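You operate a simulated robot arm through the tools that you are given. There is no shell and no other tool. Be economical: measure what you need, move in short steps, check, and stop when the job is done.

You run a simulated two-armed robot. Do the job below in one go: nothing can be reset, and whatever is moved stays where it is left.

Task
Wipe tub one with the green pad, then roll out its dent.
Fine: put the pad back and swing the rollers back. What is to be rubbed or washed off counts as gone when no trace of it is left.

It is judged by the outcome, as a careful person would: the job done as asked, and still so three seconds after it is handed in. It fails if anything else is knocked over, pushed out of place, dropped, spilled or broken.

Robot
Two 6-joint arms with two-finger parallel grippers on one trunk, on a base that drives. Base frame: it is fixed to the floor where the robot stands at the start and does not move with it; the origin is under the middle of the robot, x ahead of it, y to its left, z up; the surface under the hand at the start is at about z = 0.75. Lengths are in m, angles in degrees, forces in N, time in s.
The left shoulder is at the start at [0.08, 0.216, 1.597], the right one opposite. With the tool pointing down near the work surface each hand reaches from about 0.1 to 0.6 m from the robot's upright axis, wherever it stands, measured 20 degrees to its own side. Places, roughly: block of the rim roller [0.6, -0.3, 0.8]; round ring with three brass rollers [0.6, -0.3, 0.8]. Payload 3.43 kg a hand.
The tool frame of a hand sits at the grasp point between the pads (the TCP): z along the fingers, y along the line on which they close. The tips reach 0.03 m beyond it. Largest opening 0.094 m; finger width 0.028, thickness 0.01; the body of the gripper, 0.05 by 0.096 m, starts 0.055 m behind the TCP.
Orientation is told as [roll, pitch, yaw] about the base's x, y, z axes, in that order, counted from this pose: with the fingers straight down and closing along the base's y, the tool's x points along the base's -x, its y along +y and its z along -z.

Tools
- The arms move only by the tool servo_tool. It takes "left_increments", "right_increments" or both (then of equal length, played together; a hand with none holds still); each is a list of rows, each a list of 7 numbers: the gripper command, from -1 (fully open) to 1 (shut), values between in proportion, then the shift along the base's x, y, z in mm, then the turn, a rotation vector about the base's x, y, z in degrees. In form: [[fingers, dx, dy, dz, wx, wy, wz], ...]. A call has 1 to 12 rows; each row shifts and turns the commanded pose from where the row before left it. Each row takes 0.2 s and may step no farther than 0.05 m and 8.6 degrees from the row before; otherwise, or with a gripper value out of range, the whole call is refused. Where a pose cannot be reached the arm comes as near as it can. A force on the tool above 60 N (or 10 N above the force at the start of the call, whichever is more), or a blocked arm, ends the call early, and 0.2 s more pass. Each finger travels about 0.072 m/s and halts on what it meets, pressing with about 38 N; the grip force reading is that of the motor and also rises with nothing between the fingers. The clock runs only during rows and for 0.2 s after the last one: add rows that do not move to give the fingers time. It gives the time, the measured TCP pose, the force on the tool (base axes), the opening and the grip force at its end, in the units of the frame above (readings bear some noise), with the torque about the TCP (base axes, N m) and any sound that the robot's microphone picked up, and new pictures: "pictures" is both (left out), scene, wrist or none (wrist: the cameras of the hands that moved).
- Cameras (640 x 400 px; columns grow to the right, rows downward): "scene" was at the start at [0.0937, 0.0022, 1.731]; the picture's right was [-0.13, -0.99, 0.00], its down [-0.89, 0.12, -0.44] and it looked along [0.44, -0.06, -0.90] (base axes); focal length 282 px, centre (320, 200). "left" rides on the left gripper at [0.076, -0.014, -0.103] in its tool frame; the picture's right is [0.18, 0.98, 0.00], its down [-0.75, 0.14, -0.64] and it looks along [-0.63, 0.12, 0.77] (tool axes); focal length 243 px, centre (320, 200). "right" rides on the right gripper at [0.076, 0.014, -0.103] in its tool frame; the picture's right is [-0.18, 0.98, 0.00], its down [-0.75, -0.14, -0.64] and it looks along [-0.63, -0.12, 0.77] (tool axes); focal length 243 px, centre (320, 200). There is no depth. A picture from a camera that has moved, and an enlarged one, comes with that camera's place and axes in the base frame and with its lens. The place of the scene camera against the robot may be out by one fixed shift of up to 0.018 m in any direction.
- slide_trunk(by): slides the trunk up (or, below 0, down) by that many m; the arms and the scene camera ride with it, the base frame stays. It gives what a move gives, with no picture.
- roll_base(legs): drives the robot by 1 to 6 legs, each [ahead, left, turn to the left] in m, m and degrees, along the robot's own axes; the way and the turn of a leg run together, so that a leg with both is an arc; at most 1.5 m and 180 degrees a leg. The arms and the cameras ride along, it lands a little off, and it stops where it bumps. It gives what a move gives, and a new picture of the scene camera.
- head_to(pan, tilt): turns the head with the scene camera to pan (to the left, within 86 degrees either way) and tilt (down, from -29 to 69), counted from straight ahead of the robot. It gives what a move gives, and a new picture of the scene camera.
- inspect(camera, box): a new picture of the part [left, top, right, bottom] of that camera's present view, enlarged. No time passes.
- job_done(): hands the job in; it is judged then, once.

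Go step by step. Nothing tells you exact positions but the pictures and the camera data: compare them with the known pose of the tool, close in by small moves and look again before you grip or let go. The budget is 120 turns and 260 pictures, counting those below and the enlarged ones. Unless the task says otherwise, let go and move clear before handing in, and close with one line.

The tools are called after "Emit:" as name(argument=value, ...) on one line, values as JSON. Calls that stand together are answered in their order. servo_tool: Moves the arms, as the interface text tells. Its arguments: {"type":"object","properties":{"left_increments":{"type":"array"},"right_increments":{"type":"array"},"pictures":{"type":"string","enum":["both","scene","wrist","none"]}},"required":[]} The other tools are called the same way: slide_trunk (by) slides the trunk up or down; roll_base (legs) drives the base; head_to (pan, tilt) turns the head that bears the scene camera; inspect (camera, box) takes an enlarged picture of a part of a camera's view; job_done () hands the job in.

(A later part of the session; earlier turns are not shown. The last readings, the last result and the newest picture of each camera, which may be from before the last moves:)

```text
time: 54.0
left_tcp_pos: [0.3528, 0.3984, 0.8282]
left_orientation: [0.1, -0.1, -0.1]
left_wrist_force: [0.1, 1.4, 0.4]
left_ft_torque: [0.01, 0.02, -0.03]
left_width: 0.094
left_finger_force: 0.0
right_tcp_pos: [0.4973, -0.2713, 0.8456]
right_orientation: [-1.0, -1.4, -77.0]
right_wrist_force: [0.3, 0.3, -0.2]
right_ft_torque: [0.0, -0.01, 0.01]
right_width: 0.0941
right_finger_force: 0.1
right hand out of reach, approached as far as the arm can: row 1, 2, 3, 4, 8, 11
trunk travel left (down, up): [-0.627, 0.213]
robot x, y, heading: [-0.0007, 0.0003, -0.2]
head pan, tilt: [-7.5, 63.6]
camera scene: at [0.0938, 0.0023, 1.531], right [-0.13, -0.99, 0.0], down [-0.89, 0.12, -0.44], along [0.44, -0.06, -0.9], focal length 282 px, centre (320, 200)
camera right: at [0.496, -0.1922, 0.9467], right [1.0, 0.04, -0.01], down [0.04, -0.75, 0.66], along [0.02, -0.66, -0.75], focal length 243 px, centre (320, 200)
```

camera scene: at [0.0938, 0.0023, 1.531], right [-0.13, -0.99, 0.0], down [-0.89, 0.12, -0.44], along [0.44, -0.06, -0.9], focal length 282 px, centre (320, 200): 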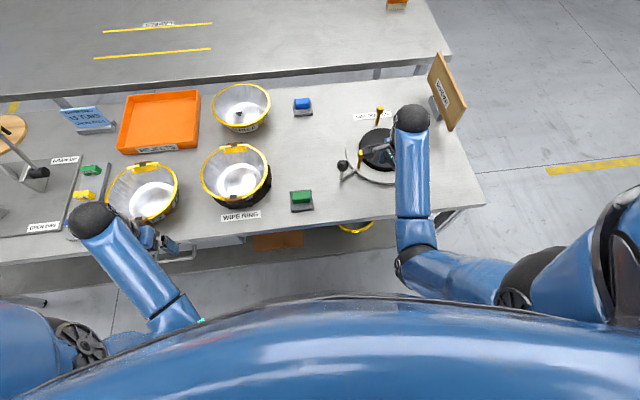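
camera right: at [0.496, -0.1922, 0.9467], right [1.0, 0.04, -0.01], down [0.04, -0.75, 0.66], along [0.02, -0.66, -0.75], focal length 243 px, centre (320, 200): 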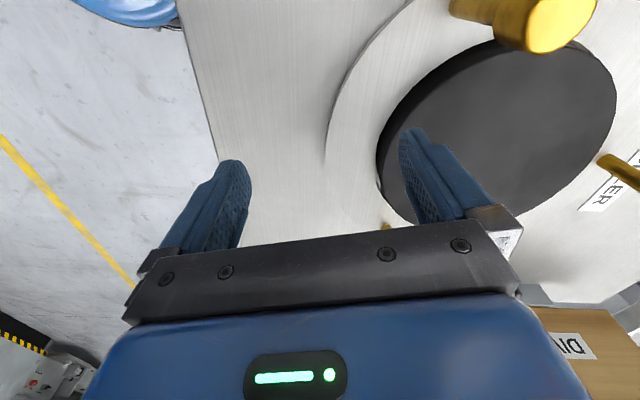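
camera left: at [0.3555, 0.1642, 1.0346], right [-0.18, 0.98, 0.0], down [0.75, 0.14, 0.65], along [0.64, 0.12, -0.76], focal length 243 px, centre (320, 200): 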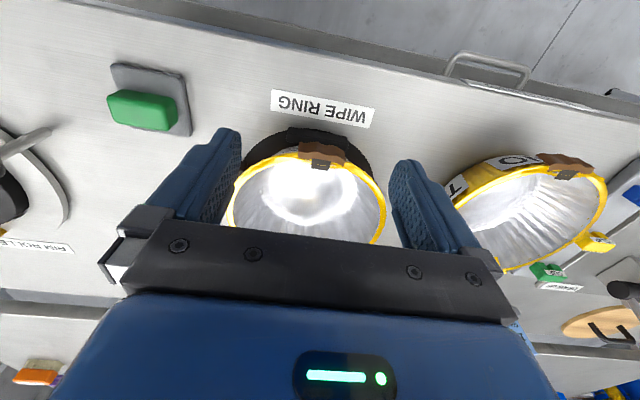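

The wrist turn works. Trunk height caps the hand's z, so I'll lift with the trunk itself later. Now unrotate and bring the right hand to the right side of tub one to look at the ring's jaws.

Emit:
servo_tool(right_increments=[[-1, -20, 0, 0, 0, 0, 8.5], [-1, -20, 15, 0, 0, 0, 8.5], [-1, 0, 30, 0, 0, 0, 8.5], [-1, 0, 40, 0, 0, 0, 8.5], [-1, 0, 40, 0, 0, 0, 8.5], [-1, 0, 40, 0, 0, 0, 8.5], [-1, 0, 40, 0, 0, 0, 8.5], [-1, 0, 40, 0, 0, 0, 8.5], [-1, 0, 30, 0, 0, 0, 8.5], [-1, 0, 0, 0, 0, 0, 0]], pictures="both")

Emit:
inspect(camera="right", box=[320, 40, 640, 300])

Emit:
inspect(camera="scene", box=[190, 130, 290, 220])

```text
time: 56.2
left_tcp_pos: [0.3523, 0.3967, 0.8269]
left_orientation: [0.2, -0.2, 0.0]
left_wrist_force: [0.6, 0.2, 0.6]
left_ft_torque: [0.0, -0.02, -0.03]
left_width: 0.0941
left_finger_force: 0.1
right_tcp_pos: [0.46, 0.0027, 0.838]
right_orientation: [-1.1, -1.1, -0.2]
right_wrist_force: [-0.9, 0.1, -0.8]
right_ft_torque: [0.0, -0.02, 0.01]
right_width: 0.094
right_finger_force: 0.0
right hand out of reach, approached as far as the arm can: row 1, 2
trunk travel left (down, up): [-0.627, 0.213]
robot x, y, heading: [0.0014, -0.0055, 0.2]
head pan, tilt: [-7.5, 63.6]
camera scene: at [0.0935, 0.0018, 1.531], right [-0.13, -0.99, 0.0], down [-0.89, 0.12, -0.44], along [0.44, -0.06, -0.9], focal length 282 px, centre (320, 200)
camera right: at [0.3824, 0.0194, 0.9393], right [0.19, 0.98, -0.01], down [0.74, -0.13, 0.66], along [0.65, -0.13, -0.75], focal length 243 px, centre (320, 200)
```

scene: 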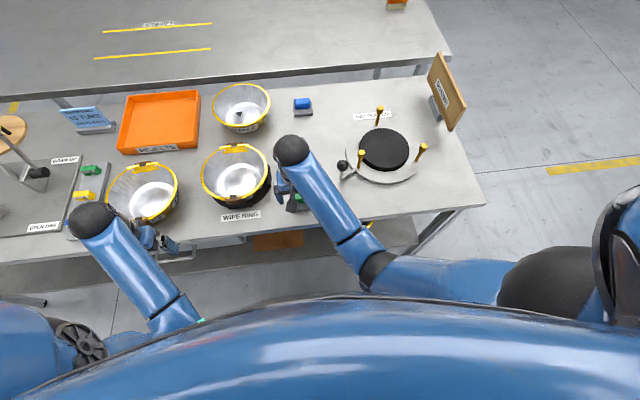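
right: 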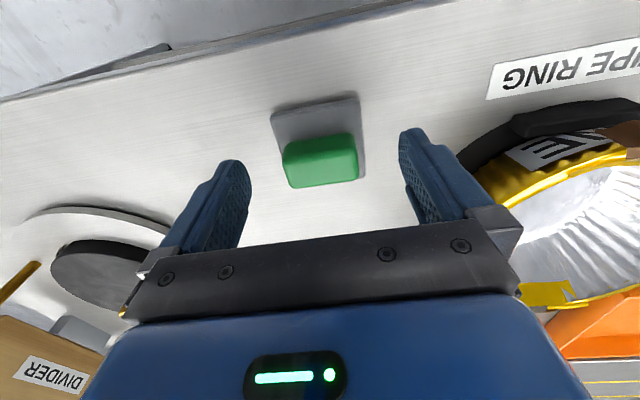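

```text
1.54 times, centred on (480, 170) of right
camera zoom: at [0.3824, 0.0194, 0.9393], right [0.19, 0.98, -0.01], down [0.74, -0.13, 0.66], along [0.65, -0.13, -0.75], focal length 373 px, centre (74, 246)
```

zoom: 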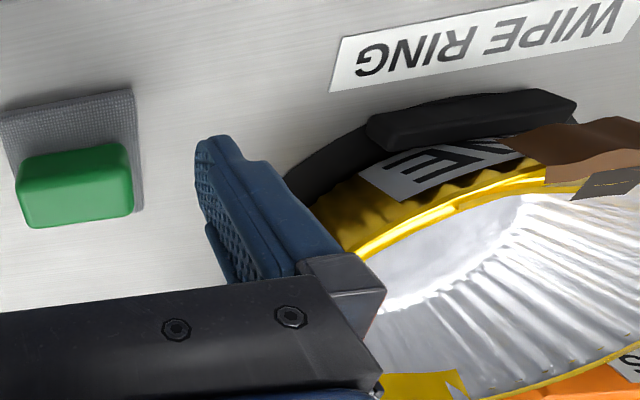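

```text
4.44 times, centred on (240, 175) of scene
camera zoom: at [0.0935, 0.0018, 1.531], right [-0.13, -0.99, 0.0], down [-0.89, 0.12, -0.44], along [0.44, -0.06, -0.9], focal length 1253 px, centre (676, 311)
```

zoom: 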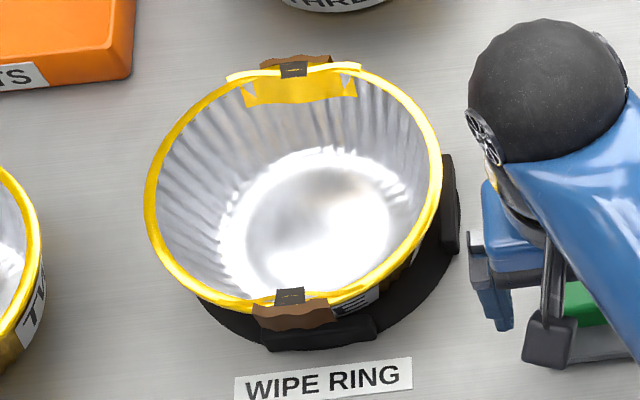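

The ring has jaws in front and at the right; the near-right part of the rim (−135° direction) is free. I'll grip there, leaning the hand 27° to match the flared wall. First trunk up 0.06 for head-room, then turn and lean the hand.

Emit:
slide_trunk(by=0.06)

Emit:
servo_tool(right_increments=[[-0.06, 0, 0, 0, 0, 0, -7.5], [-0.06, 0, 0, 0, 0, 0, -7.5], [-0.06, 0, 0, 0, 0, 0, -7.5], [-0.06, 0, 0, 0, 0, 0, -7.5], [-0.06, 0, 0, 0, 0, 0, -7.5], [-0.06, 0, 0, 0, 0, 0, -7.5], [-0.06, 0, 15, 0, 4.78, -4.78, 0], [-0.06, 0, 20, 0, 4.78, -4.78, 0], [-0.06, 5, 20, 0, 4.78, -4.78, 0], [-0.06, 5, 20, -5, 4.78, -4.78, 0], [-0.06, 0, 0, 0, 0, 0, 0]], pictures="both")

Emit:
inspect(camera="scene", box=[190, 130, 310, 230])

```text
time: 57.2
left_tcp_pos: [0.3532, 0.3972, 0.887]
left_orientation: [0.1, -0.1, -0.2]
left_wrist_force: [0.3, -0.2, -1.0]
left_ft_torque: [-0.02, 0.02, -0.02]
left_width: 0.0939
left_finger_force: 0.2
right_tcp_pos: [0.4604, 0.0017, 0.8969]
right_orientation: [-1.1, -1.2, -0.3]
right_wrist_force: [-0.8, 0.0, -0.1]
right_ft_torque: [-0.01, 0.02, 0.01]
right_width: 0.0937
right_finger_force: 0.2
trunk travel left (down, up): [-0.687, 0.153]
robot x, y, heading: [-0.0029, -0.0029, 0.1]
head pan, tilt: [-7.5, 63.6]
```

```text
time: 59.6
left_tcp_pos: [0.3543, 0.3975, 0.887]
left_orientation: [0.0, -0.1, 0.0]
left_wrist_force: [0.2, 0.0, 1.0]
left_ft_torque: [0.01, 0.01, 0.03]
left_width: 0.0943
left_finger_force: 0.1
right_tcp_pos: [0.4681, 0.0771, 0.8939]
right_orientation: [26.0, -0.9, -45.8]
right_wrist_force: [0.0, -0.1, 0.8]
right_ft_torque: [-0.02, 0.0, 0.03]
right_width: 0.0498
right_finger_force: 0.0
trunk travel left (down, up): [-0.687, 0.153]
robot x, y, heading: [0.0016, 0.0006, -0.1]
head pan, tilt: [-7.5, 63.6]
camera scene: at [0.0937, 0.0023, 1.591], right [-0.13, -0.99, 0.0], down [-0.89, 0.12, -0.44], along [0.44, -0.06, -0.9], focal length 282 px, centre (320, 200)
camera right: at [0.3924, 0.111, 0.992], right [0.76, 0.49, 0.43], down [0.23, -0.82, 0.53], along [0.61, -0.3, -0.73], focal length 243 px, centre (320, 200)
```

scene: 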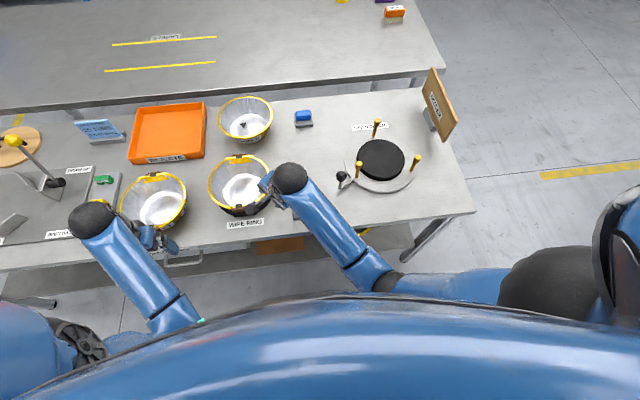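
right: 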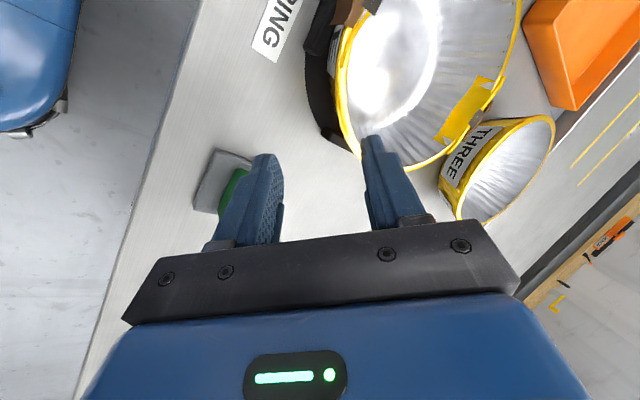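

```text
4.00 times, centred on (250, 180) of scene
camera zoom: at [0.0937, 0.0023, 1.591], right [-0.13, -0.99, 0.0], down [-0.89, 0.12, -0.44], along [0.44, -0.06, -0.9], focal length 1128 px, centre (600, 280)
```

zoom: 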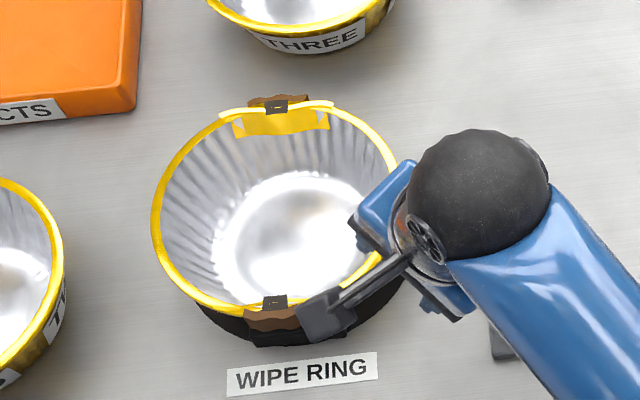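

The rim's near-right section appears right where predicted (~(0.504, 0.121, 0.81)). Approaching along the finger axis to a closer hover.

Emit:
servo_tool(right_increments=[[-0.06, 8, 12, -15, 0, 0, 0], [-0.06, 9, 13, -14, 0, 0, 0], [-0.06, 5, 5, -14, 0, 0, 0], [-0.06, 0, 0, 0, 0, 0, 0]], pictures="both")

Emit:
inspect(camera="right", box=[220, 20, 460, 240])

Emit:
inspect(camera="scene", box=[210, 140, 310, 230])

```text
time: 60.6
left_tcp_pos: [0.353, 0.398, 0.886]
left_orientation: [0.1, 0.0, 0.1]
left_wrist_force: [0.5, -1.1, 0.6]
left_ft_torque: [-0.01, -0.03, 0.02]
left_width: 0.0941
left_finger_force: 0.0
right_tcp_pos: [0.4923, 0.1079, 0.85]
right_orientation: [26.0, -1.1, -45.8]
right_wrist_force: [-0.5, 0.2, 0.0]
right_ft_torque: [0.02, -0.03, -0.01]
right_width: 0.0497
right_finger_force: 0.1
trunk travel left (down, up): [-0.687, 0.153]
robot x, y, heading: [-0.0024, -0.0017, 0.2]
head pan, tilt: [-7.5, 63.6]
camera scene: at [0.0935, 0.0022, 1.591], right [-0.13, -0.99, 0.0], down [-0.89, 0.12, -0.44], along [0.44, -0.06, -0.9], focal length 282 px, centre (320, 200)
camera right: at [0.4151, 0.1412, 0.9484], right [0.76, 0.49, 0.43], down [0.23, -0.82, 0.53], along [0.61, -0.3, -0.73], focal length 243 px, centre (320, 200)
```

scene: 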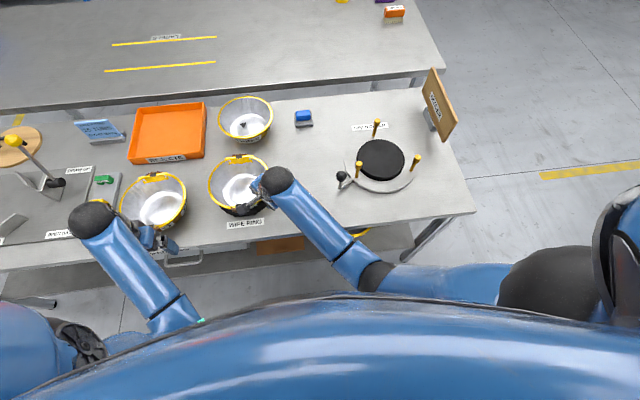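
right: 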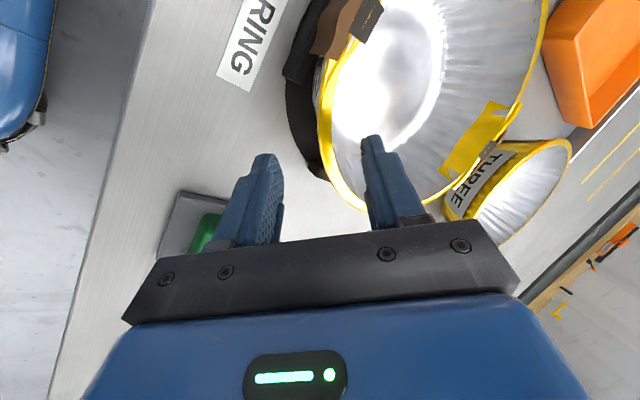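

```text
1.82 times, centred on (340, 130) of right
camera zoom: at [0.4151, 0.1412, 0.9484], right [0.76, 0.49, 0.43], down [0.23, -0.82, 0.53], along [0.61, -0.3, -0.73], focal length 441 px, centre (284, 327)
```

zoom: 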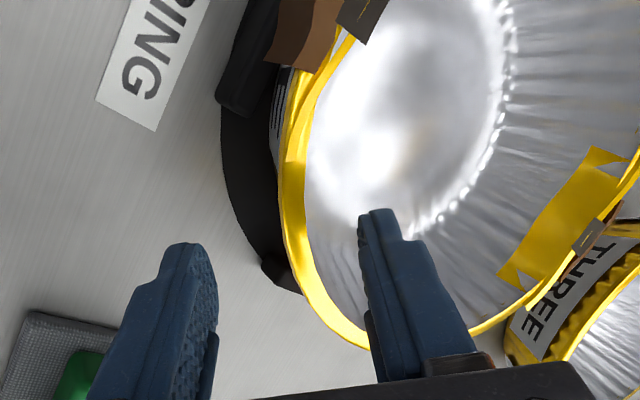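

```text
4.44 times, centred on (260, 185) of scene
camera zoom: at [0.0935, 0.0022, 1.591], right [-0.13, -0.99, 0.0], down [-0.89, 0.12, -0.44], along [0.44, -0.06, -0.9], focal length 1253 px, centre (587, 267)
```

zoom: 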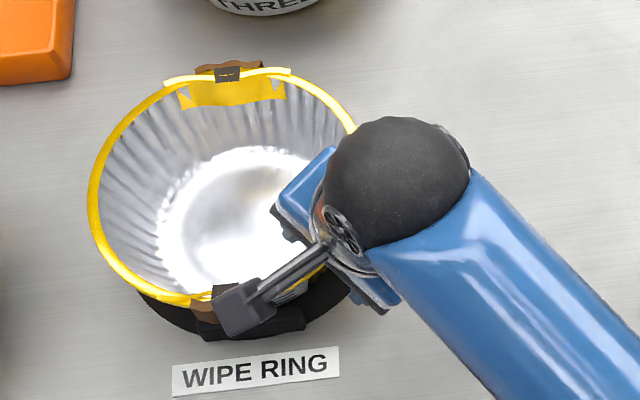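

The rim is between the fingertips and the outer finger has clear space before the side jaw. Descending along the finger axis in steps.

Emit:
servo_tool(right_increments=[[-0.06, 3, 3, -9, 0, 0, 0], [-0.06, 3, 3, -9, 0, 0, 0], [-0.06, 3, 3, -8, 0, 0, 0], [-0.06, 0, 0, 0, 0, 0, 0]], pictures="wrist")

Emit:
inspect(camera="right", box=[220, 20, 460, 240])

```text
time: 61.6
left_tcp_pos: [0.3546, 0.3987, 0.8876]
left_orientation: [0.1, -0.1, 0.0]
left_wrist_force: [-0.3, 0.0, 0.2]
left_ft_torque: [0.0, 0.0, -0.02]
left_width: 0.0937
left_finger_force: 0.0
right_tcp_pos: [0.5002, 0.1157, 0.8244]
right_orientation: [25.9, -1.1, -45.7]
right_wrist_force: [0.5, 0.6, -0.3]
right_ft_torque: [0.0, 0.0, -0.01]
right_width: 0.05
right_finger_force: 0.0
trunk travel left (down, up): [-0.687, 0.153]
robot x, y, heading: [-0.0025, 0.0013, -0.3]
head pan, tilt: [-7.5, 63.6]
camera right: at [0.4243, 0.15, 0.9228], right [0.76, 0.49, 0.43], down [0.23, -0.82, 0.53], along [0.61, -0.3, -0.73], focal length 243 px, centre (320, 200)
```

right: 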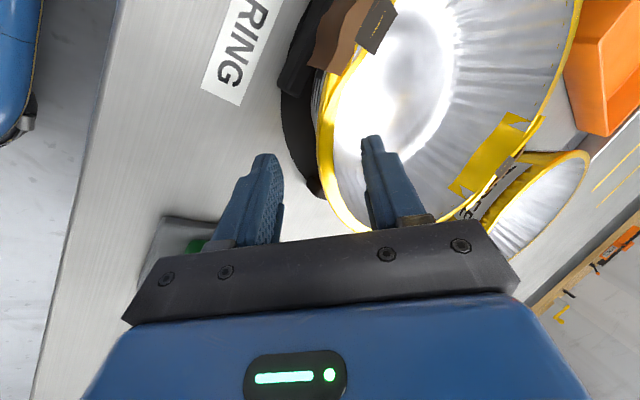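

```text
1.82 times, centred on (340, 130) of right
camera zoom: at [0.4243, 0.15, 0.9228], right [0.76, 0.49, 0.43], down [0.23, -0.82, 0.53], along [0.61, -0.3, -0.73], focal length 441 px, centre (284, 327)
```

zoom: 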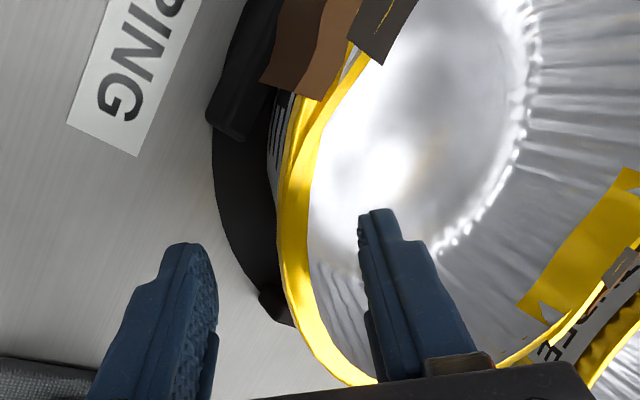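

The rim sits ~5 mm toward the inner finger; I'll shift in 5 mm, go 5 mm deeper and close.

Emit:
servo_tool(right_increments=[[-0.06, 3, 3, -1, 0, 0, 0], [-0.06, 2, 2, -2, 0, 0, 0], [0.3, 0, 0, 0, 0, 0, 0], [0.6, 0, 0, 0, 0, 0, 0], [1, 0, 0, 0, 0, 0, 0], [1, 0, 0, 0, 0, 0, 0], [1, 0, 0, 0, 0, 0, 0]], pictures="both")

Emit:
inspect(camera="right", box=[220, 20, 460, 240])

Emit:
inspect(camera="scene", box=[200, 140, 300, 230])

```text
time: 63.2
left_tcp_pos: [0.3539, 0.3982, 0.8871]
left_orientation: [0.2, -0.2, 0.0]
left_wrist_force: [0.6, 0.1, -0.3]
left_ft_torque: [-0.01, 0.01, 0.04]
left_width: 0.0939
left_finger_force: 0.1
right_tcp_pos: [0.5073, 0.1215, 0.8216]
right_orientation: [25.8, -0.9, -45.9]
right_wrist_force: [0.9, -0.5, 0.3]
right_ft_torque: [0.02, -0.01, -0.07]
right_width: 0.0158
right_finger_force: 37.5
trunk travel left (down, up): [-0.687, 0.153]
robot x, y, heading: [-0.0019, -0.0017, 0.3]
head pan, tilt: [-7.5, 63.6]
camera scene: at [0.0938, 0.0024, 1.591], right [-0.13, -0.99, 0.0], down [-0.89, 0.12, -0.44], along [0.44, -0.06, -0.9], focal length 282 px, centre (320, 200)
camera right: at [0.4293, 0.1552, 0.9197], right [0.76, 0.49, 0.43], down [0.23, -0.82, 0.53], along [0.61, -0.3, -0.73], focal length 243 px, centre (320, 200)
```

scene: 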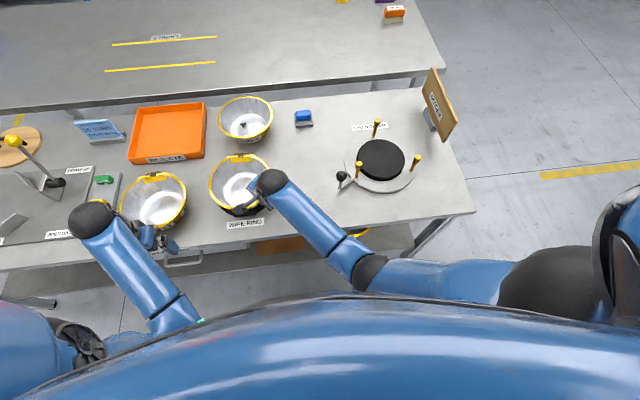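
right: 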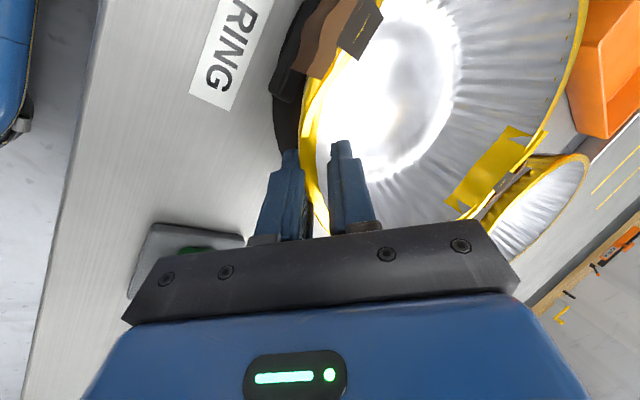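

```text
1.82 times, centred on (340, 130) of right
camera zoom: at [0.4293, 0.1552, 0.9197], right [0.76, 0.49, 0.43], down [0.23, -0.82, 0.53], along [0.61, -0.3, -0.73], focal length 441 px, centre (284, 327)
```

zoom: 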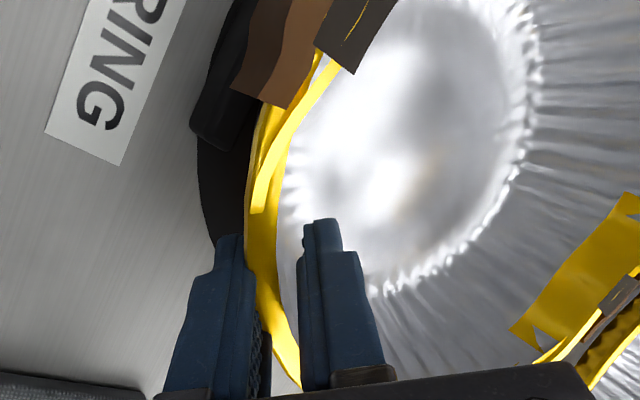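

```text
4.44 times, centred on (250, 185) of scene
camera zoom: at [0.0938, 0.0024, 1.591], right [-0.13, -0.99, 0.0], down [-0.89, 0.12, -0.44], along [0.44, -0.06, -0.9], focal length 1253 px, centre (631, 267)
```

zoom: 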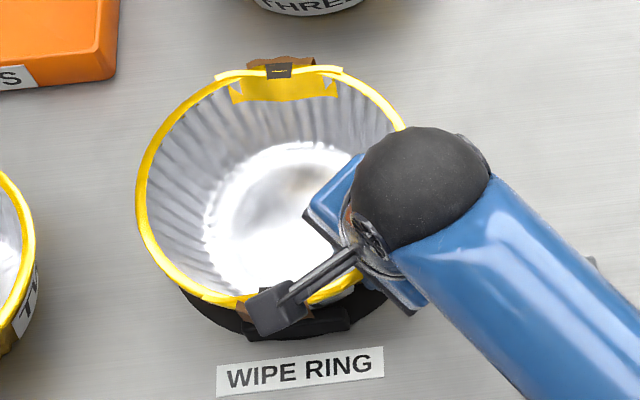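

Gripped (0.016 m). Lifting a little with the arm first to check the hold.

Emit:
servo_tool(right_increments=[[1, 0, 0, 2, 0, 0, 0], [1, 0, 0, 3, 0, 0, 0], [1, 0, 0, 4, 0, 0, 0], [1, 0, 0, 5, 0, 0, 0], [1, 0, 0, 6, 0, 0, 0], [1, 0, 0, 0, 0, 0, 0]], pictures="both")

Emit:
inspect(camera="scene", box=[200, 140, 300, 230])

```text
time: 64.6
left_tcp_pos: [0.3548, 0.3971, 0.8884]
left_orientation: [0.1, -0.1, 0.0]
left_wrist_force: [0.6, 0.1, -0.6]
left_ft_torque: [-0.02, 0.0, -0.02]
left_width: 0.0937
left_finger_force: 0.0
right_tcp_pos: [0.5065, 0.121, 0.8411]
right_orientation: [25.9, -1.0, -45.8]
right_wrist_force: [-0.2, 0.3, 0.0]
right_ft_torque: [-0.03, 0.01, 0.0]
right_width: 0.0153
right_finger_force: 38.3
trunk travel left (down, up): [-0.687, 0.153]
robot x, y, heading: [0.002, 0.0018, 0.0]
head pan, tilt: [-7.5, 63.6]
camera scene: at [0.0938, 0.0024, 1.591], right [-0.13, -0.99, 0.0], down [-0.89, 0.12, -0.44], along [0.44, -0.06, -0.9], focal length 282 px, centre (320, 200)
camera right: at [0.4295, 0.1552, 0.9392], right [0.76, 0.49, 0.43], down [0.23, -0.82, 0.53], along [0.61, -0.3, -0.73], focal length 243 px, centre (320, 200)
```

scene: 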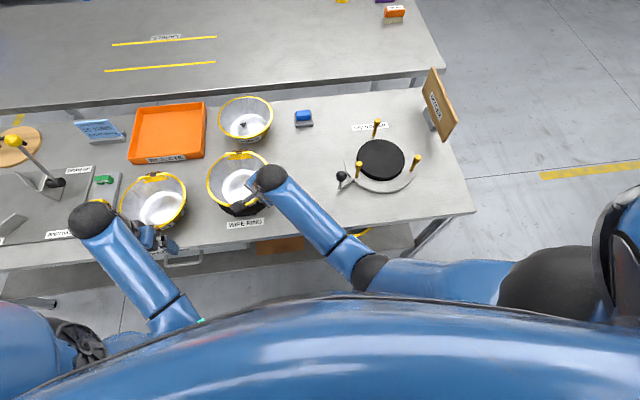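
right: 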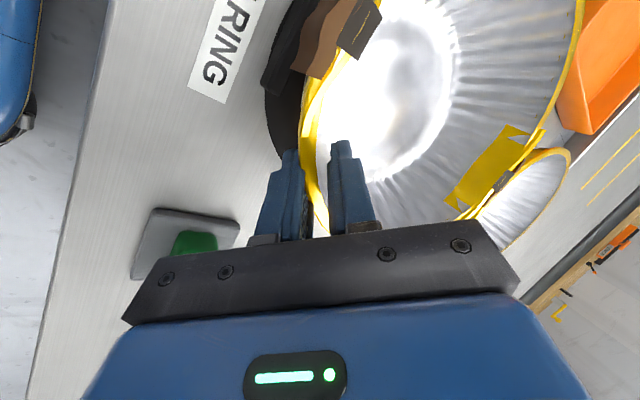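

```text
4.44 times, centred on (250, 185) of scene
camera zoom: at [0.0938, 0.0024, 1.591], right [-0.13, -0.99, 0.0], down [-0.89, 0.12, -0.44], along [0.44, -0.06, -0.9], focal length 1253 px, centre (631, 267)
```

zoom: 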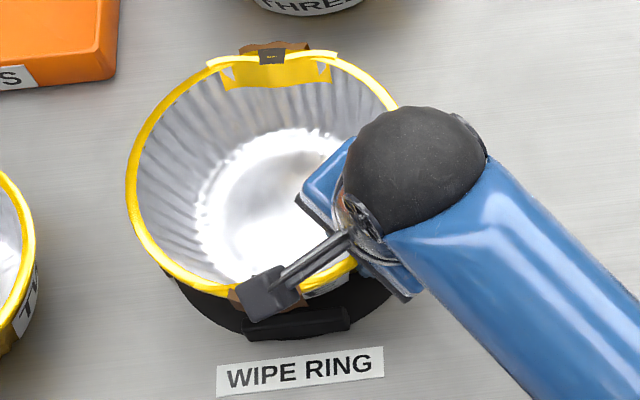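

The tub came up level with the hand. Raising the trunk 0.1 m to clear the rollers.

Emit:
slide_trunk(by=0.1)

Emit:
servo_tool(right_increments=[[1, -5, -10, 0, 0, 0, 0], [1, -5, -20, 0, 0, 0, 0], [1, -5, -25, 0, 0, 0, 0], [1, -5, -25, 0, 0, 0, 0], [1, 0, -25, 0, 0, 0, -3], [1, 0, -25, 0, 0, 0, -3], [1, 0, -25, 0, 0, 0, -3], [1, 0, -25, 0, 0, 0, -3], [1, 0, -25, 0, 0, 0, -3], [1, 0, -25, 0, 0, 0, -3], [1, 0, -20, 0, 0, 0, -3], [1, 0, 0, 0, 0, 0, 0]], pictures="both")

```text
time: 66.0
left_tcp_pos: [0.3525, 0.3979, 0.9867]
left_orientation: [0.0, -0.1, -0.1]
left_wrist_force: [-0.2, 0.0, -0.9]
left_ft_torque: [-0.03, -0.01, 0.02]
left_width: 0.094
left_finger_force: 0.1
right_tcp_pos: [0.5065, 0.1222, 0.941]
right_orientation: [25.9, -1.0, -45.9]
right_wrist_force: [-0.1, -1.0, 0.0]
right_ft_torque: [-0.01, 0.01, 0.02]
right_width: 0.0153
right_finger_force: 38.5
trunk travel left (down, up): [-0.787, 0.053]
robot x, y, heading: [-0.0009, 0.0018, -0.1]
head pan, tilt: [-7.5, 63.6]
```

```text
time: 68.5
left_tcp_pos: [0.3535, 0.3976, 0.9886]
left_orientation: [0.2, -0.2, 0.0]
left_wrist_force: [-0.2, -1.1, 0.0]
left_ft_torque: [-0.02, 0.03, 0.0]
left_width: 0.0939
left_finger_force: 0.1
right_tcp_pos: [0.4875, -0.1284, 0.9407]
right_orientation: [25.9, -1.0, -66.9]
right_wrist_force: [-0.4, -0.9, 0.2]
right_ft_torque: [0.01, 0.01, 0.0]
right_width: 0.0154
right_finger_force: 38.3
trunk travel left (down, up): [-0.787, 0.053]
robot x, y, heading: [0.001, 0.0016, -0.2]
head pan, tilt: [-7.5, 63.6]
camera scene: at [0.0937, 0.0025, 1.691], right [-0.13, -0.99, 0.0], down [-0.89, 0.12, -0.44], along [0.44, -0.06, -0.9], focal length 282 px, centre (320, 200)
camera right: at [0.427, -0.0692, 1.039], right [0.88, 0.18, 0.43], down [-0.08, -0.84, 0.53], along [0.46, -0.5, -0.73], focal length 243 px, centre (320, 200)
```

scene: 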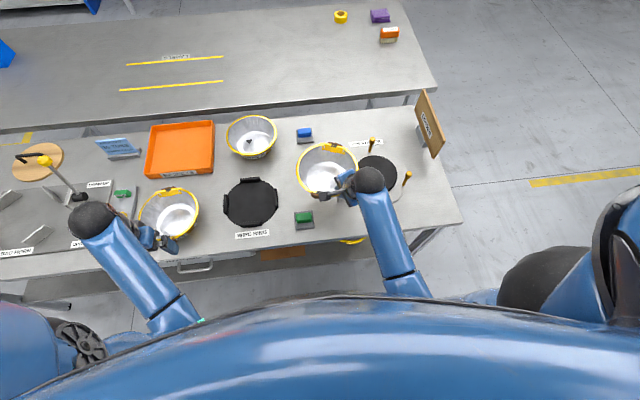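
right: 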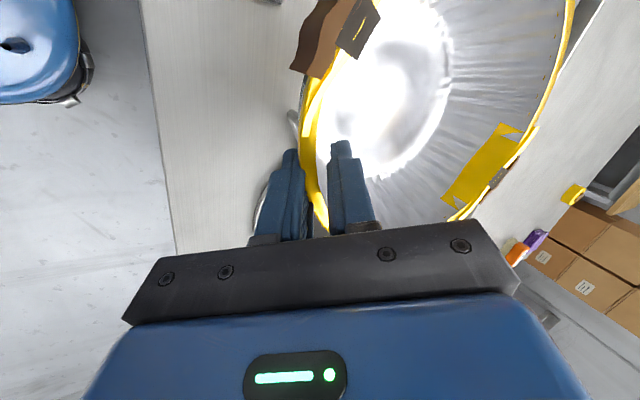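

The tub travels level; the wipe ring is empty. Carrying it on over the roller.

Emit:
servo_tool(right_increments=[[1, 4, -18, 0, 0, 0, -1], [1, 5, -22, 0, 0, 0, -1], [1, 5, -22, 0, 0, 0, -1], [1, 5, -22, 0, 0, 0, -1], [1, 5, -22, 0, 0, 0, -1], [1, 5, -22, 0, 0, 0, -1], [1, 5, -22, 0, 0, 0, -1], [1, 5, -20, 0, 0, 0, -1], [1, 4, -12, 0, 0, 0, -1], [1, 0, 0, 0, 0, 0, 0]], pictures="both")

Emit:
inspect(camera="scene", box=[320, 110, 430, 210])

```text
time: 70.8
left_tcp_pos: [0.3528, 0.3977, 0.9868]
left_orientation: [0.1, -0.1, 0.0]
left_wrist_force: [-0.3, 0.2, -0.4]
left_ft_torque: [0.0, 0.0, 0.03]
left_width: 0.0941
left_finger_force: 0.2
right_tcp_pos: [0.5291, -0.3106, 0.9403]
right_orientation: [26.0, -1.0, -75.8]
right_wrist_force: [0.6, 0.2, 0.5]
right_ft_torque: [-0.01, 0.03, -0.01]
right_width: 0.0151
right_finger_force: 37.7
trunk travel left (down, up): [-0.787, 0.053]
robot x, y, heading: [-0.0016, 0.0006, 0.2]
head pan, tilt: [-7.5, 63.6]
camera scene: at [0.0935, 0.0024, 1.691], right [-0.13, -0.99, 0.0], down [-0.89, 0.12, -0.44], along [0.44, -0.06, -0.9], focal length 282 px, centre (320, 200)
camera right: at [0.4794, -0.243, 1.0386], right [0.9, 0.04, 0.43], down [-0.21, -0.82, 0.53], along [0.38, -0.57, -0.73], focal length 243 px, centre (320, 200)
```

scene: 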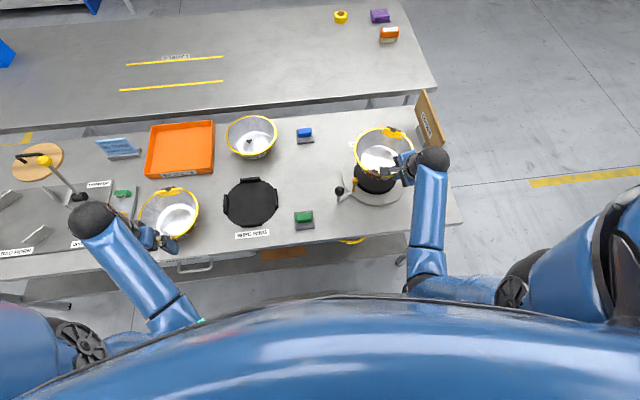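
right: 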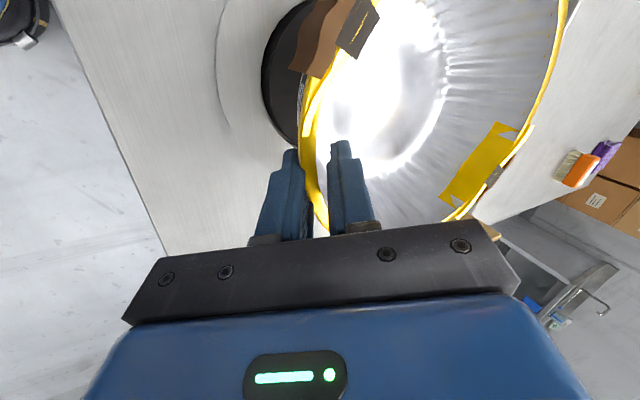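

```text
4.00 times, centred on (375, 160) of scene
camera zoom: at [0.0935, 0.0024, 1.691], right [-0.13, -0.99, 0.0], down [-0.89, 0.12, -0.44], along [0.44, -0.06, -0.9], focal length 1128 px, centre (100, 360)
```

zoom: 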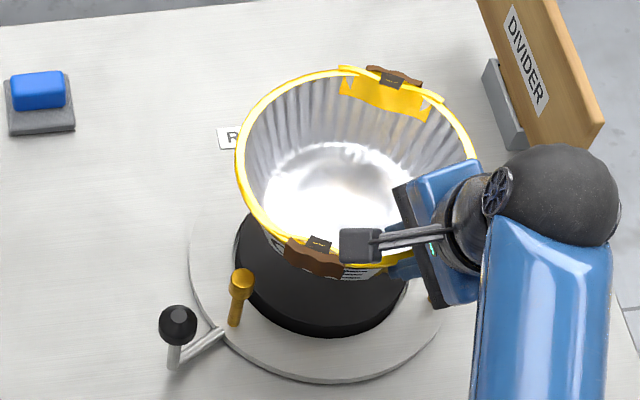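

Tub hovers nearly centred over the block (within ~6 mm by the scene view). I'll correct by (+5, −3) mm and lower until the rim is just above the roller heads.

Emit:
servo_tool(right_increments=[[1, 5, -3, -5, 0, 0, 0], [1, 0, 0, -15, 0, 0, 0], [1, 0, 0, -15, 0, 0, 0], [1, 0, 0, -15, 0, 0, 0], [1, 0, 0, -10, 0, 0, 0], [1, 0, 0, -8, 0, 0, 0], [1, 0, 0, 0, 0, 0, 0]], pictures="both")

Emit:
inspect(camera="scene", box=[325, 110, 435, 210])

Emit:
inspect(camera="right", box=[220, 0, 640, 240])

```text
time: 72.3
left_tcp_pos: [0.3534, 0.3979, 0.9872]
left_orientation: [0.1, -0.2, 0.0]
left_wrist_force: [0.2, -1.4, -0.1]
left_ft_torque: [0.04, -0.01, 0.04]
left_width: 0.0939
left_finger_force: 0.0
right_tcp_pos: [0.5331, -0.3134, 0.872]
right_orientation: [26.0, -1.1, -75.7]
right_wrist_force: [0.4, 0.5, 0.2]
right_ft_torque: [0.0, 0.02, 0.01]
right_width: 0.0151
right_finger_force: 37.5
trunk travel left (down, up): [-0.787, 0.053]
robot x, y, heading: [-0.0021, -0.0011, -0.0]
head pan, tilt: [-7.5, 63.6]
camera scene: at [0.0937, 0.0022, 1.691], right [-0.13, -0.99, 0.0], down [-0.89, 0.12, -0.44], along [0.44, -0.06, -0.9], focal length 282 px, centre (320, 200)
camera right: at [0.4842, -0.2456, 0.9707], right [0.9, 0.05, 0.43], down [-0.21, -0.82, 0.53], along [0.38, -0.57, -0.73], focal length 243 px, centre (320, 200)
```

scene: 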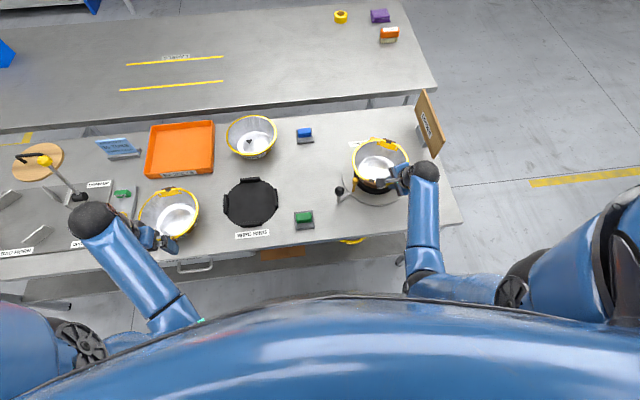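
right: 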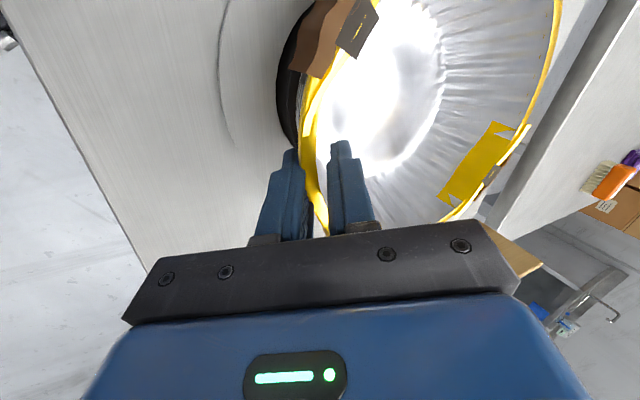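

```text
4.00 times, centred on (380, 160) of scene
camera zoom: at [0.0937, 0.0022, 1.691], right [-0.13, -0.99, 0.0], down [-0.89, 0.12, -0.44], along [0.44, -0.06, -0.9], focal length 1128 px, centre (80, 360)
```

zoom: 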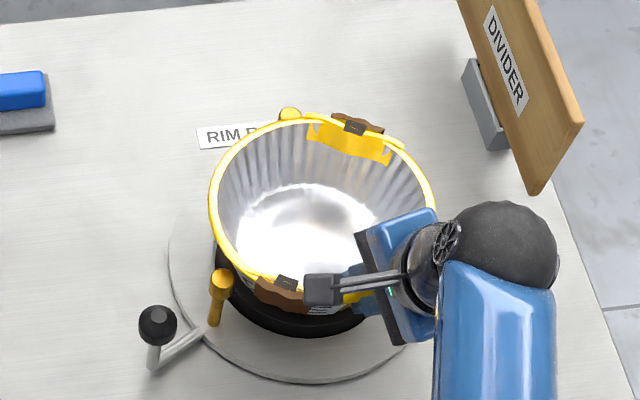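

```text
1.52 times, centred on (430, 120) of right
camera zoom: at [0.4842, -0.2456, 0.9707], right [0.9, 0.05, 0.43], down [-0.21, -0.82, 0.53], along [0.38, -0.57, -0.73], focal length 370 px, centre (152, 322)
```

zoom: 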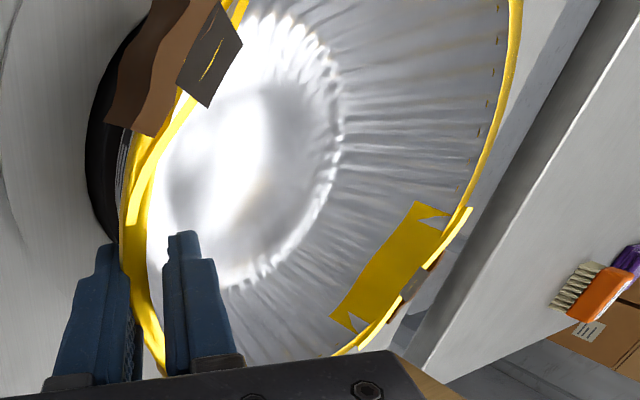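

The rim is about 2 cm above final height and ~3 mm too near in x. Correcting and lowering gently while watching the force.

Emit:
servo_tool(right_increments=[[1, 3, 0, 0, 0, 0, 0], [1, 0, 0, -4, 0, 0, 0], [1, 0, 0, -3, 0, 0, 0], [1, 0, 0, 0, 0, 0, 0]], pictures="scene")

Emit:
inspect(camera="scene", box=[345, 120, 425, 200])

```text
time: 73.3
left_tcp_pos: [0.3529, 0.3975, 0.987]
left_orientation: [0.2, -0.1, 0.1]
left_wrist_force: [-1.1, -0.9, -0.8]
left_ft_torque: [0.02, 0.0, 0.03]
left_width: 0.0942
left_finger_force: 0.1
right_tcp_pos: [0.538, -0.3131, 0.8658]
right_orientation: [26.0, -1.0, -75.8]
right_wrist_force: [-0.3, 1.2, -0.1]
right_ft_torque: [0.0, 0.04, -0.01]
right_width: 0.015
right_finger_force: 37.8
trunk travel left (down, up): [-0.787, 0.053]
robot x, y, heading: [0.0008, -0.0017, -0.2]
head pan, tilt: [-7.5, 63.6]
camera scene: at [0.0937, 0.0023, 1.691], right [-0.13, -0.99, 0.0], down [-0.89, 0.12, -0.44], along [0.44, -0.06, -0.9], focal length 282 px, centre (320, 200)
```

scene: 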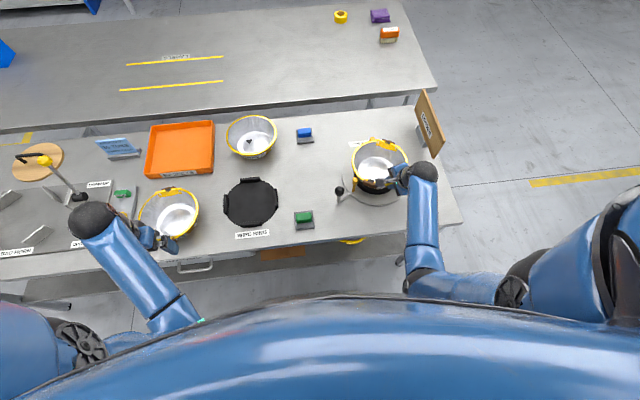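

```text
5.00 times, centred on (385, 160) of scene
camera zoom: at [0.0937, 0.0023, 1.691], right [-0.13, -0.99, 0.0], down [-0.89, 0.12, -0.44], along [0.44, -0.06, -0.9], focal length 1409 px, centre (-5, 400)
```

zoom: 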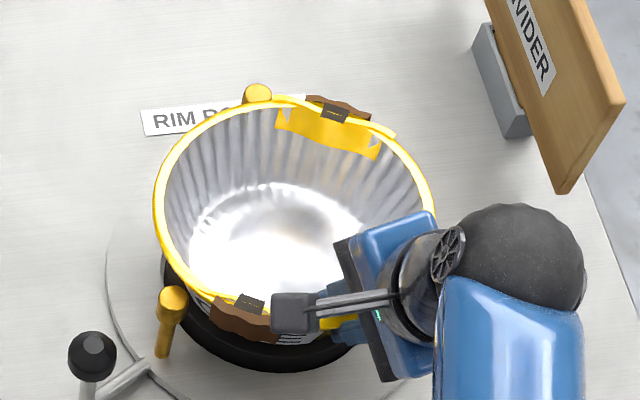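

The gaps to the visible rollers look small but positive. Lowering the last centimetre in small steps.

Emit:
servo_tool(right_increments=[[1, 0, 0, -3, 0, 0, 0], [1, 0, 0, -2, 0, 0, 0], [1, 0, 0, -2, 0, 0, 0], [1, 0, 0, 0, 0, 0, 0]], pictures="none")

Emit:
inspect(camera="scene", box=[345, 120, 425, 200])

```text
time: 74.3
left_tcp_pos: [0.3525, 0.3979, 0.9877]
left_orientation: [0.1, -0.2, 0.0]
left_wrist_force: [0.2, -0.9, 0.7]
left_ft_torque: [-0.01, 0.03, -0.01]
left_width: 0.094
left_finger_force: 0.0
right_tcp_pos: [0.5368, -0.314, 0.8587]
right_orientation: [26.0, -0.9, -75.8]
right_wrist_force: [-1.0, -0.5, 2.6]
right_ft_torque: [0.15, -0.26, 0.08]
right_width: 0.0149
right_finger_force: 38.4
trunk travel left (down, up): [-0.787, 0.053]
robot x, y, heading: [0.0016, 0.0009, -0.2]
head pan, tilt: [-7.5, 63.6]
```

```text
5.00 times, centred on (385, 160) of scene
camera zoom: at [0.0931, 0.0024, 1.6911], right [-0.13, -0.99, 0.0], down [-0.89, 0.12, -0.44], along [0.44, -0.06, -0.9], focal length 1409 px, centre (-5, 400)
```

zoom: 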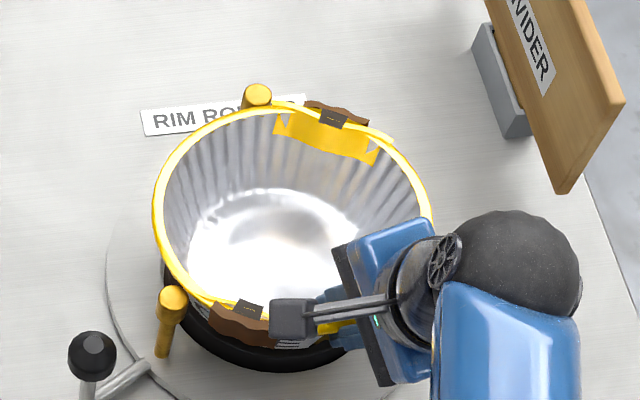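

Contact begins, and the torque places it near the block's centre, so the tub's base is touching the block. A little further.

Emit:
servo_tool(right_increments=[[1, 0, 0, -1, 0, 0, 0], [1, 0, 0, -1, 0, 0, 0], [1, 0, 0, 0, 0, 0, 0]], pictures="none")

```text
time: 75.2
left_tcp_pos: [0.3528, 0.3974, 0.9875]
left_orientation: [0.1, -0.1, -0.1]
left_wrist_force: [0.1, -0.2, 0.1]
left_ft_torque: [0.0, 0.05, 0.0]
left_width: 0.0939
left_finger_force: 0.1
right_tcp_pos: [0.5371, -0.3136, 0.8567]
right_orientation: [26.0, -1.0, -75.8]
right_wrist_force: [-0.1, -1.1, 2.1]
right_ft_torque: [0.17, -0.2, 0.04]
right_width: 0.0151
right_finger_force: 37.6
trunk travel left (down, up): [-0.787, 0.053]
robot x, y, heading: [-0.0013, 0.0017, 0.1]
head pan, tilt: [-7.5, 63.6]
```

Emit:
servo_tool(right_increments=[[1, 0, 0, -1, 0, 0, 0], [1, 0, 0, -1, 0, 0, 0], [1, 0, 0, 0, 0, 0, 0]], pictures="wrist")

Emit:
inspect(camera="scene", box=[345, 120, 425, 200])

```text
time: 76.0
left_tcp_pos: [0.3526, 0.3975, 0.9877]
left_orientation: [0.0, -0.3, 0.0]
left_wrist_force: [0.5, 0.0, 0.5]
left_ft_torque: [-0.03, 0.0, 0.01]
left_width: 0.094
left_finger_force: 0.2
right_tcp_pos: [0.5365, -0.314, 0.8551]
right_orientation: [25.9, -1.0, -75.9]
right_wrist_force: [-2.3, -1.0, 2.1]
right_ft_torque: [0.15, -0.16, 0.06]
right_width: 0.0149
right_finger_force: 38.2
trunk travel left (down, up): [-0.787, 0.053]
robot x, y, heading: [-0.0024, -0.0, 0.1]
head pan, tilt: [-7.5, 63.6]
camera right: at [0.4867, -0.2455, 0.9535], right [0.9, 0.04, 0.43], down [-0.21, -0.82, 0.53], along [0.38, -0.57, -0.73], focal length 243 px, centre (320, 200)
```

right: 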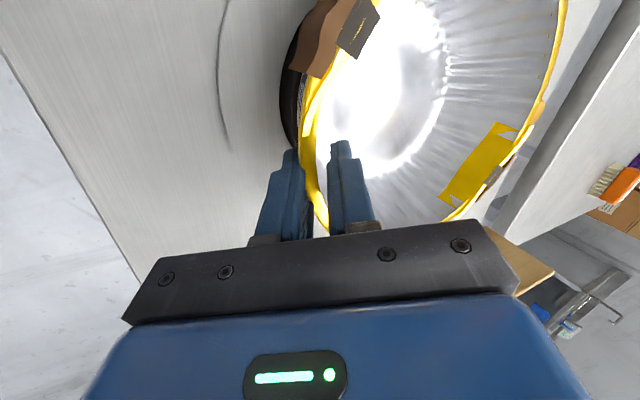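

```text
5.00 times, centred on (385, 160) of scene
camera zoom: at [0.0926, 0.0021, 1.6911], right [-0.13, -0.99, 0.0], down [-0.89, 0.12, -0.44], along [0.44, -0.06, -0.9], focal length 1409 px, centre (-5, 400)
```

zoom: 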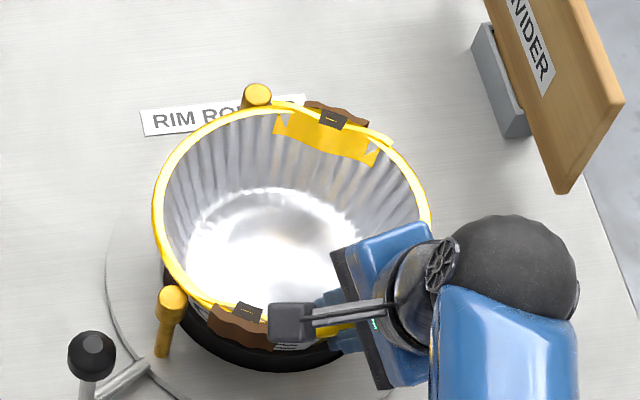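

The tub rests on the block. Releasing and backing out along the finger axis.

Emit:
servo_tool(right_increments=[[0.6, 0, 0, 1, 0, 0, 0], [0.4, 0, 0, 0, 0, 0, 0], [0.1, 0, 0, 0, 0, 0, 0], [0.1, 0, 0, 0, 0, 0, 0]], pictures="wrist")

Emit:
inspect(camera="scene", box=[345, 120, 425, 200])

```text
time: 77.0
left_tcp_pos: [0.3534, 0.3978, 0.9869]
left_orientation: [0.1, -0.1, 0.0]
left_wrist_force: [-0.2, 0.2, 0.6]
left_ft_torque: [0.01, 0.01, 0.02]
left_width: 0.0938
left_finger_force: 0.1
right_tcp_pos: [0.5375, -0.3145, 0.8559]
right_orientation: [25.9, -1.0, -75.8]
right_wrist_force: [0.5, -0.5, -0.3]
right_ft_torque: [-0.04, -0.01, 0.03]
right_width: 0.0425
right_finger_force: 0.0
trunk travel left (down, up): [-0.787, 0.053]
robot x, y, heading: [-0.0011, 0.0021, -0.2]
head pan, tilt: [-7.5, 63.6]
camera right: at [0.4875, -0.2456, 0.9542], right [0.9, 0.04, 0.43], down [-0.21, -0.82, 0.53], along [0.38, -0.57, -0.73], focal length 243 px, centre (320, 200)
```

right: 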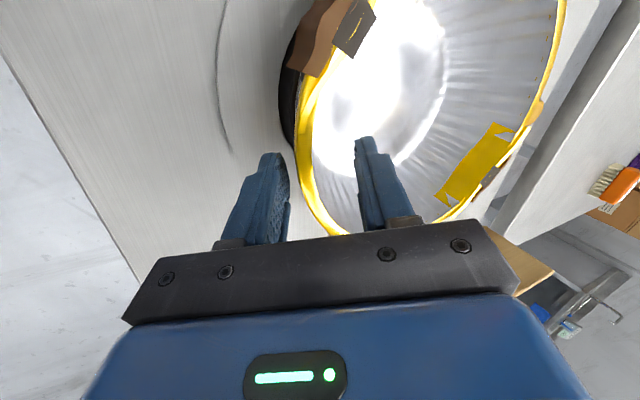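

```text
5.00 times, centred on (385, 160) of scene
camera zoom: at [0.0939, 0.0023, 1.691], right [-0.13, -0.99, 0.0], down [-0.89, 0.12, -0.44], along [0.44, -0.06, -0.9], focal length 1409 px, centre (-5, 400)
```

zoom: 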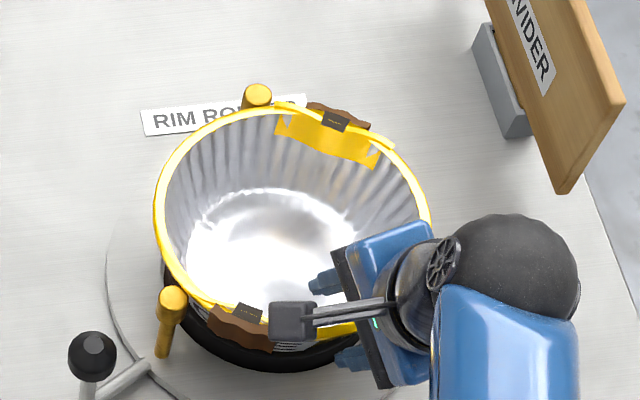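

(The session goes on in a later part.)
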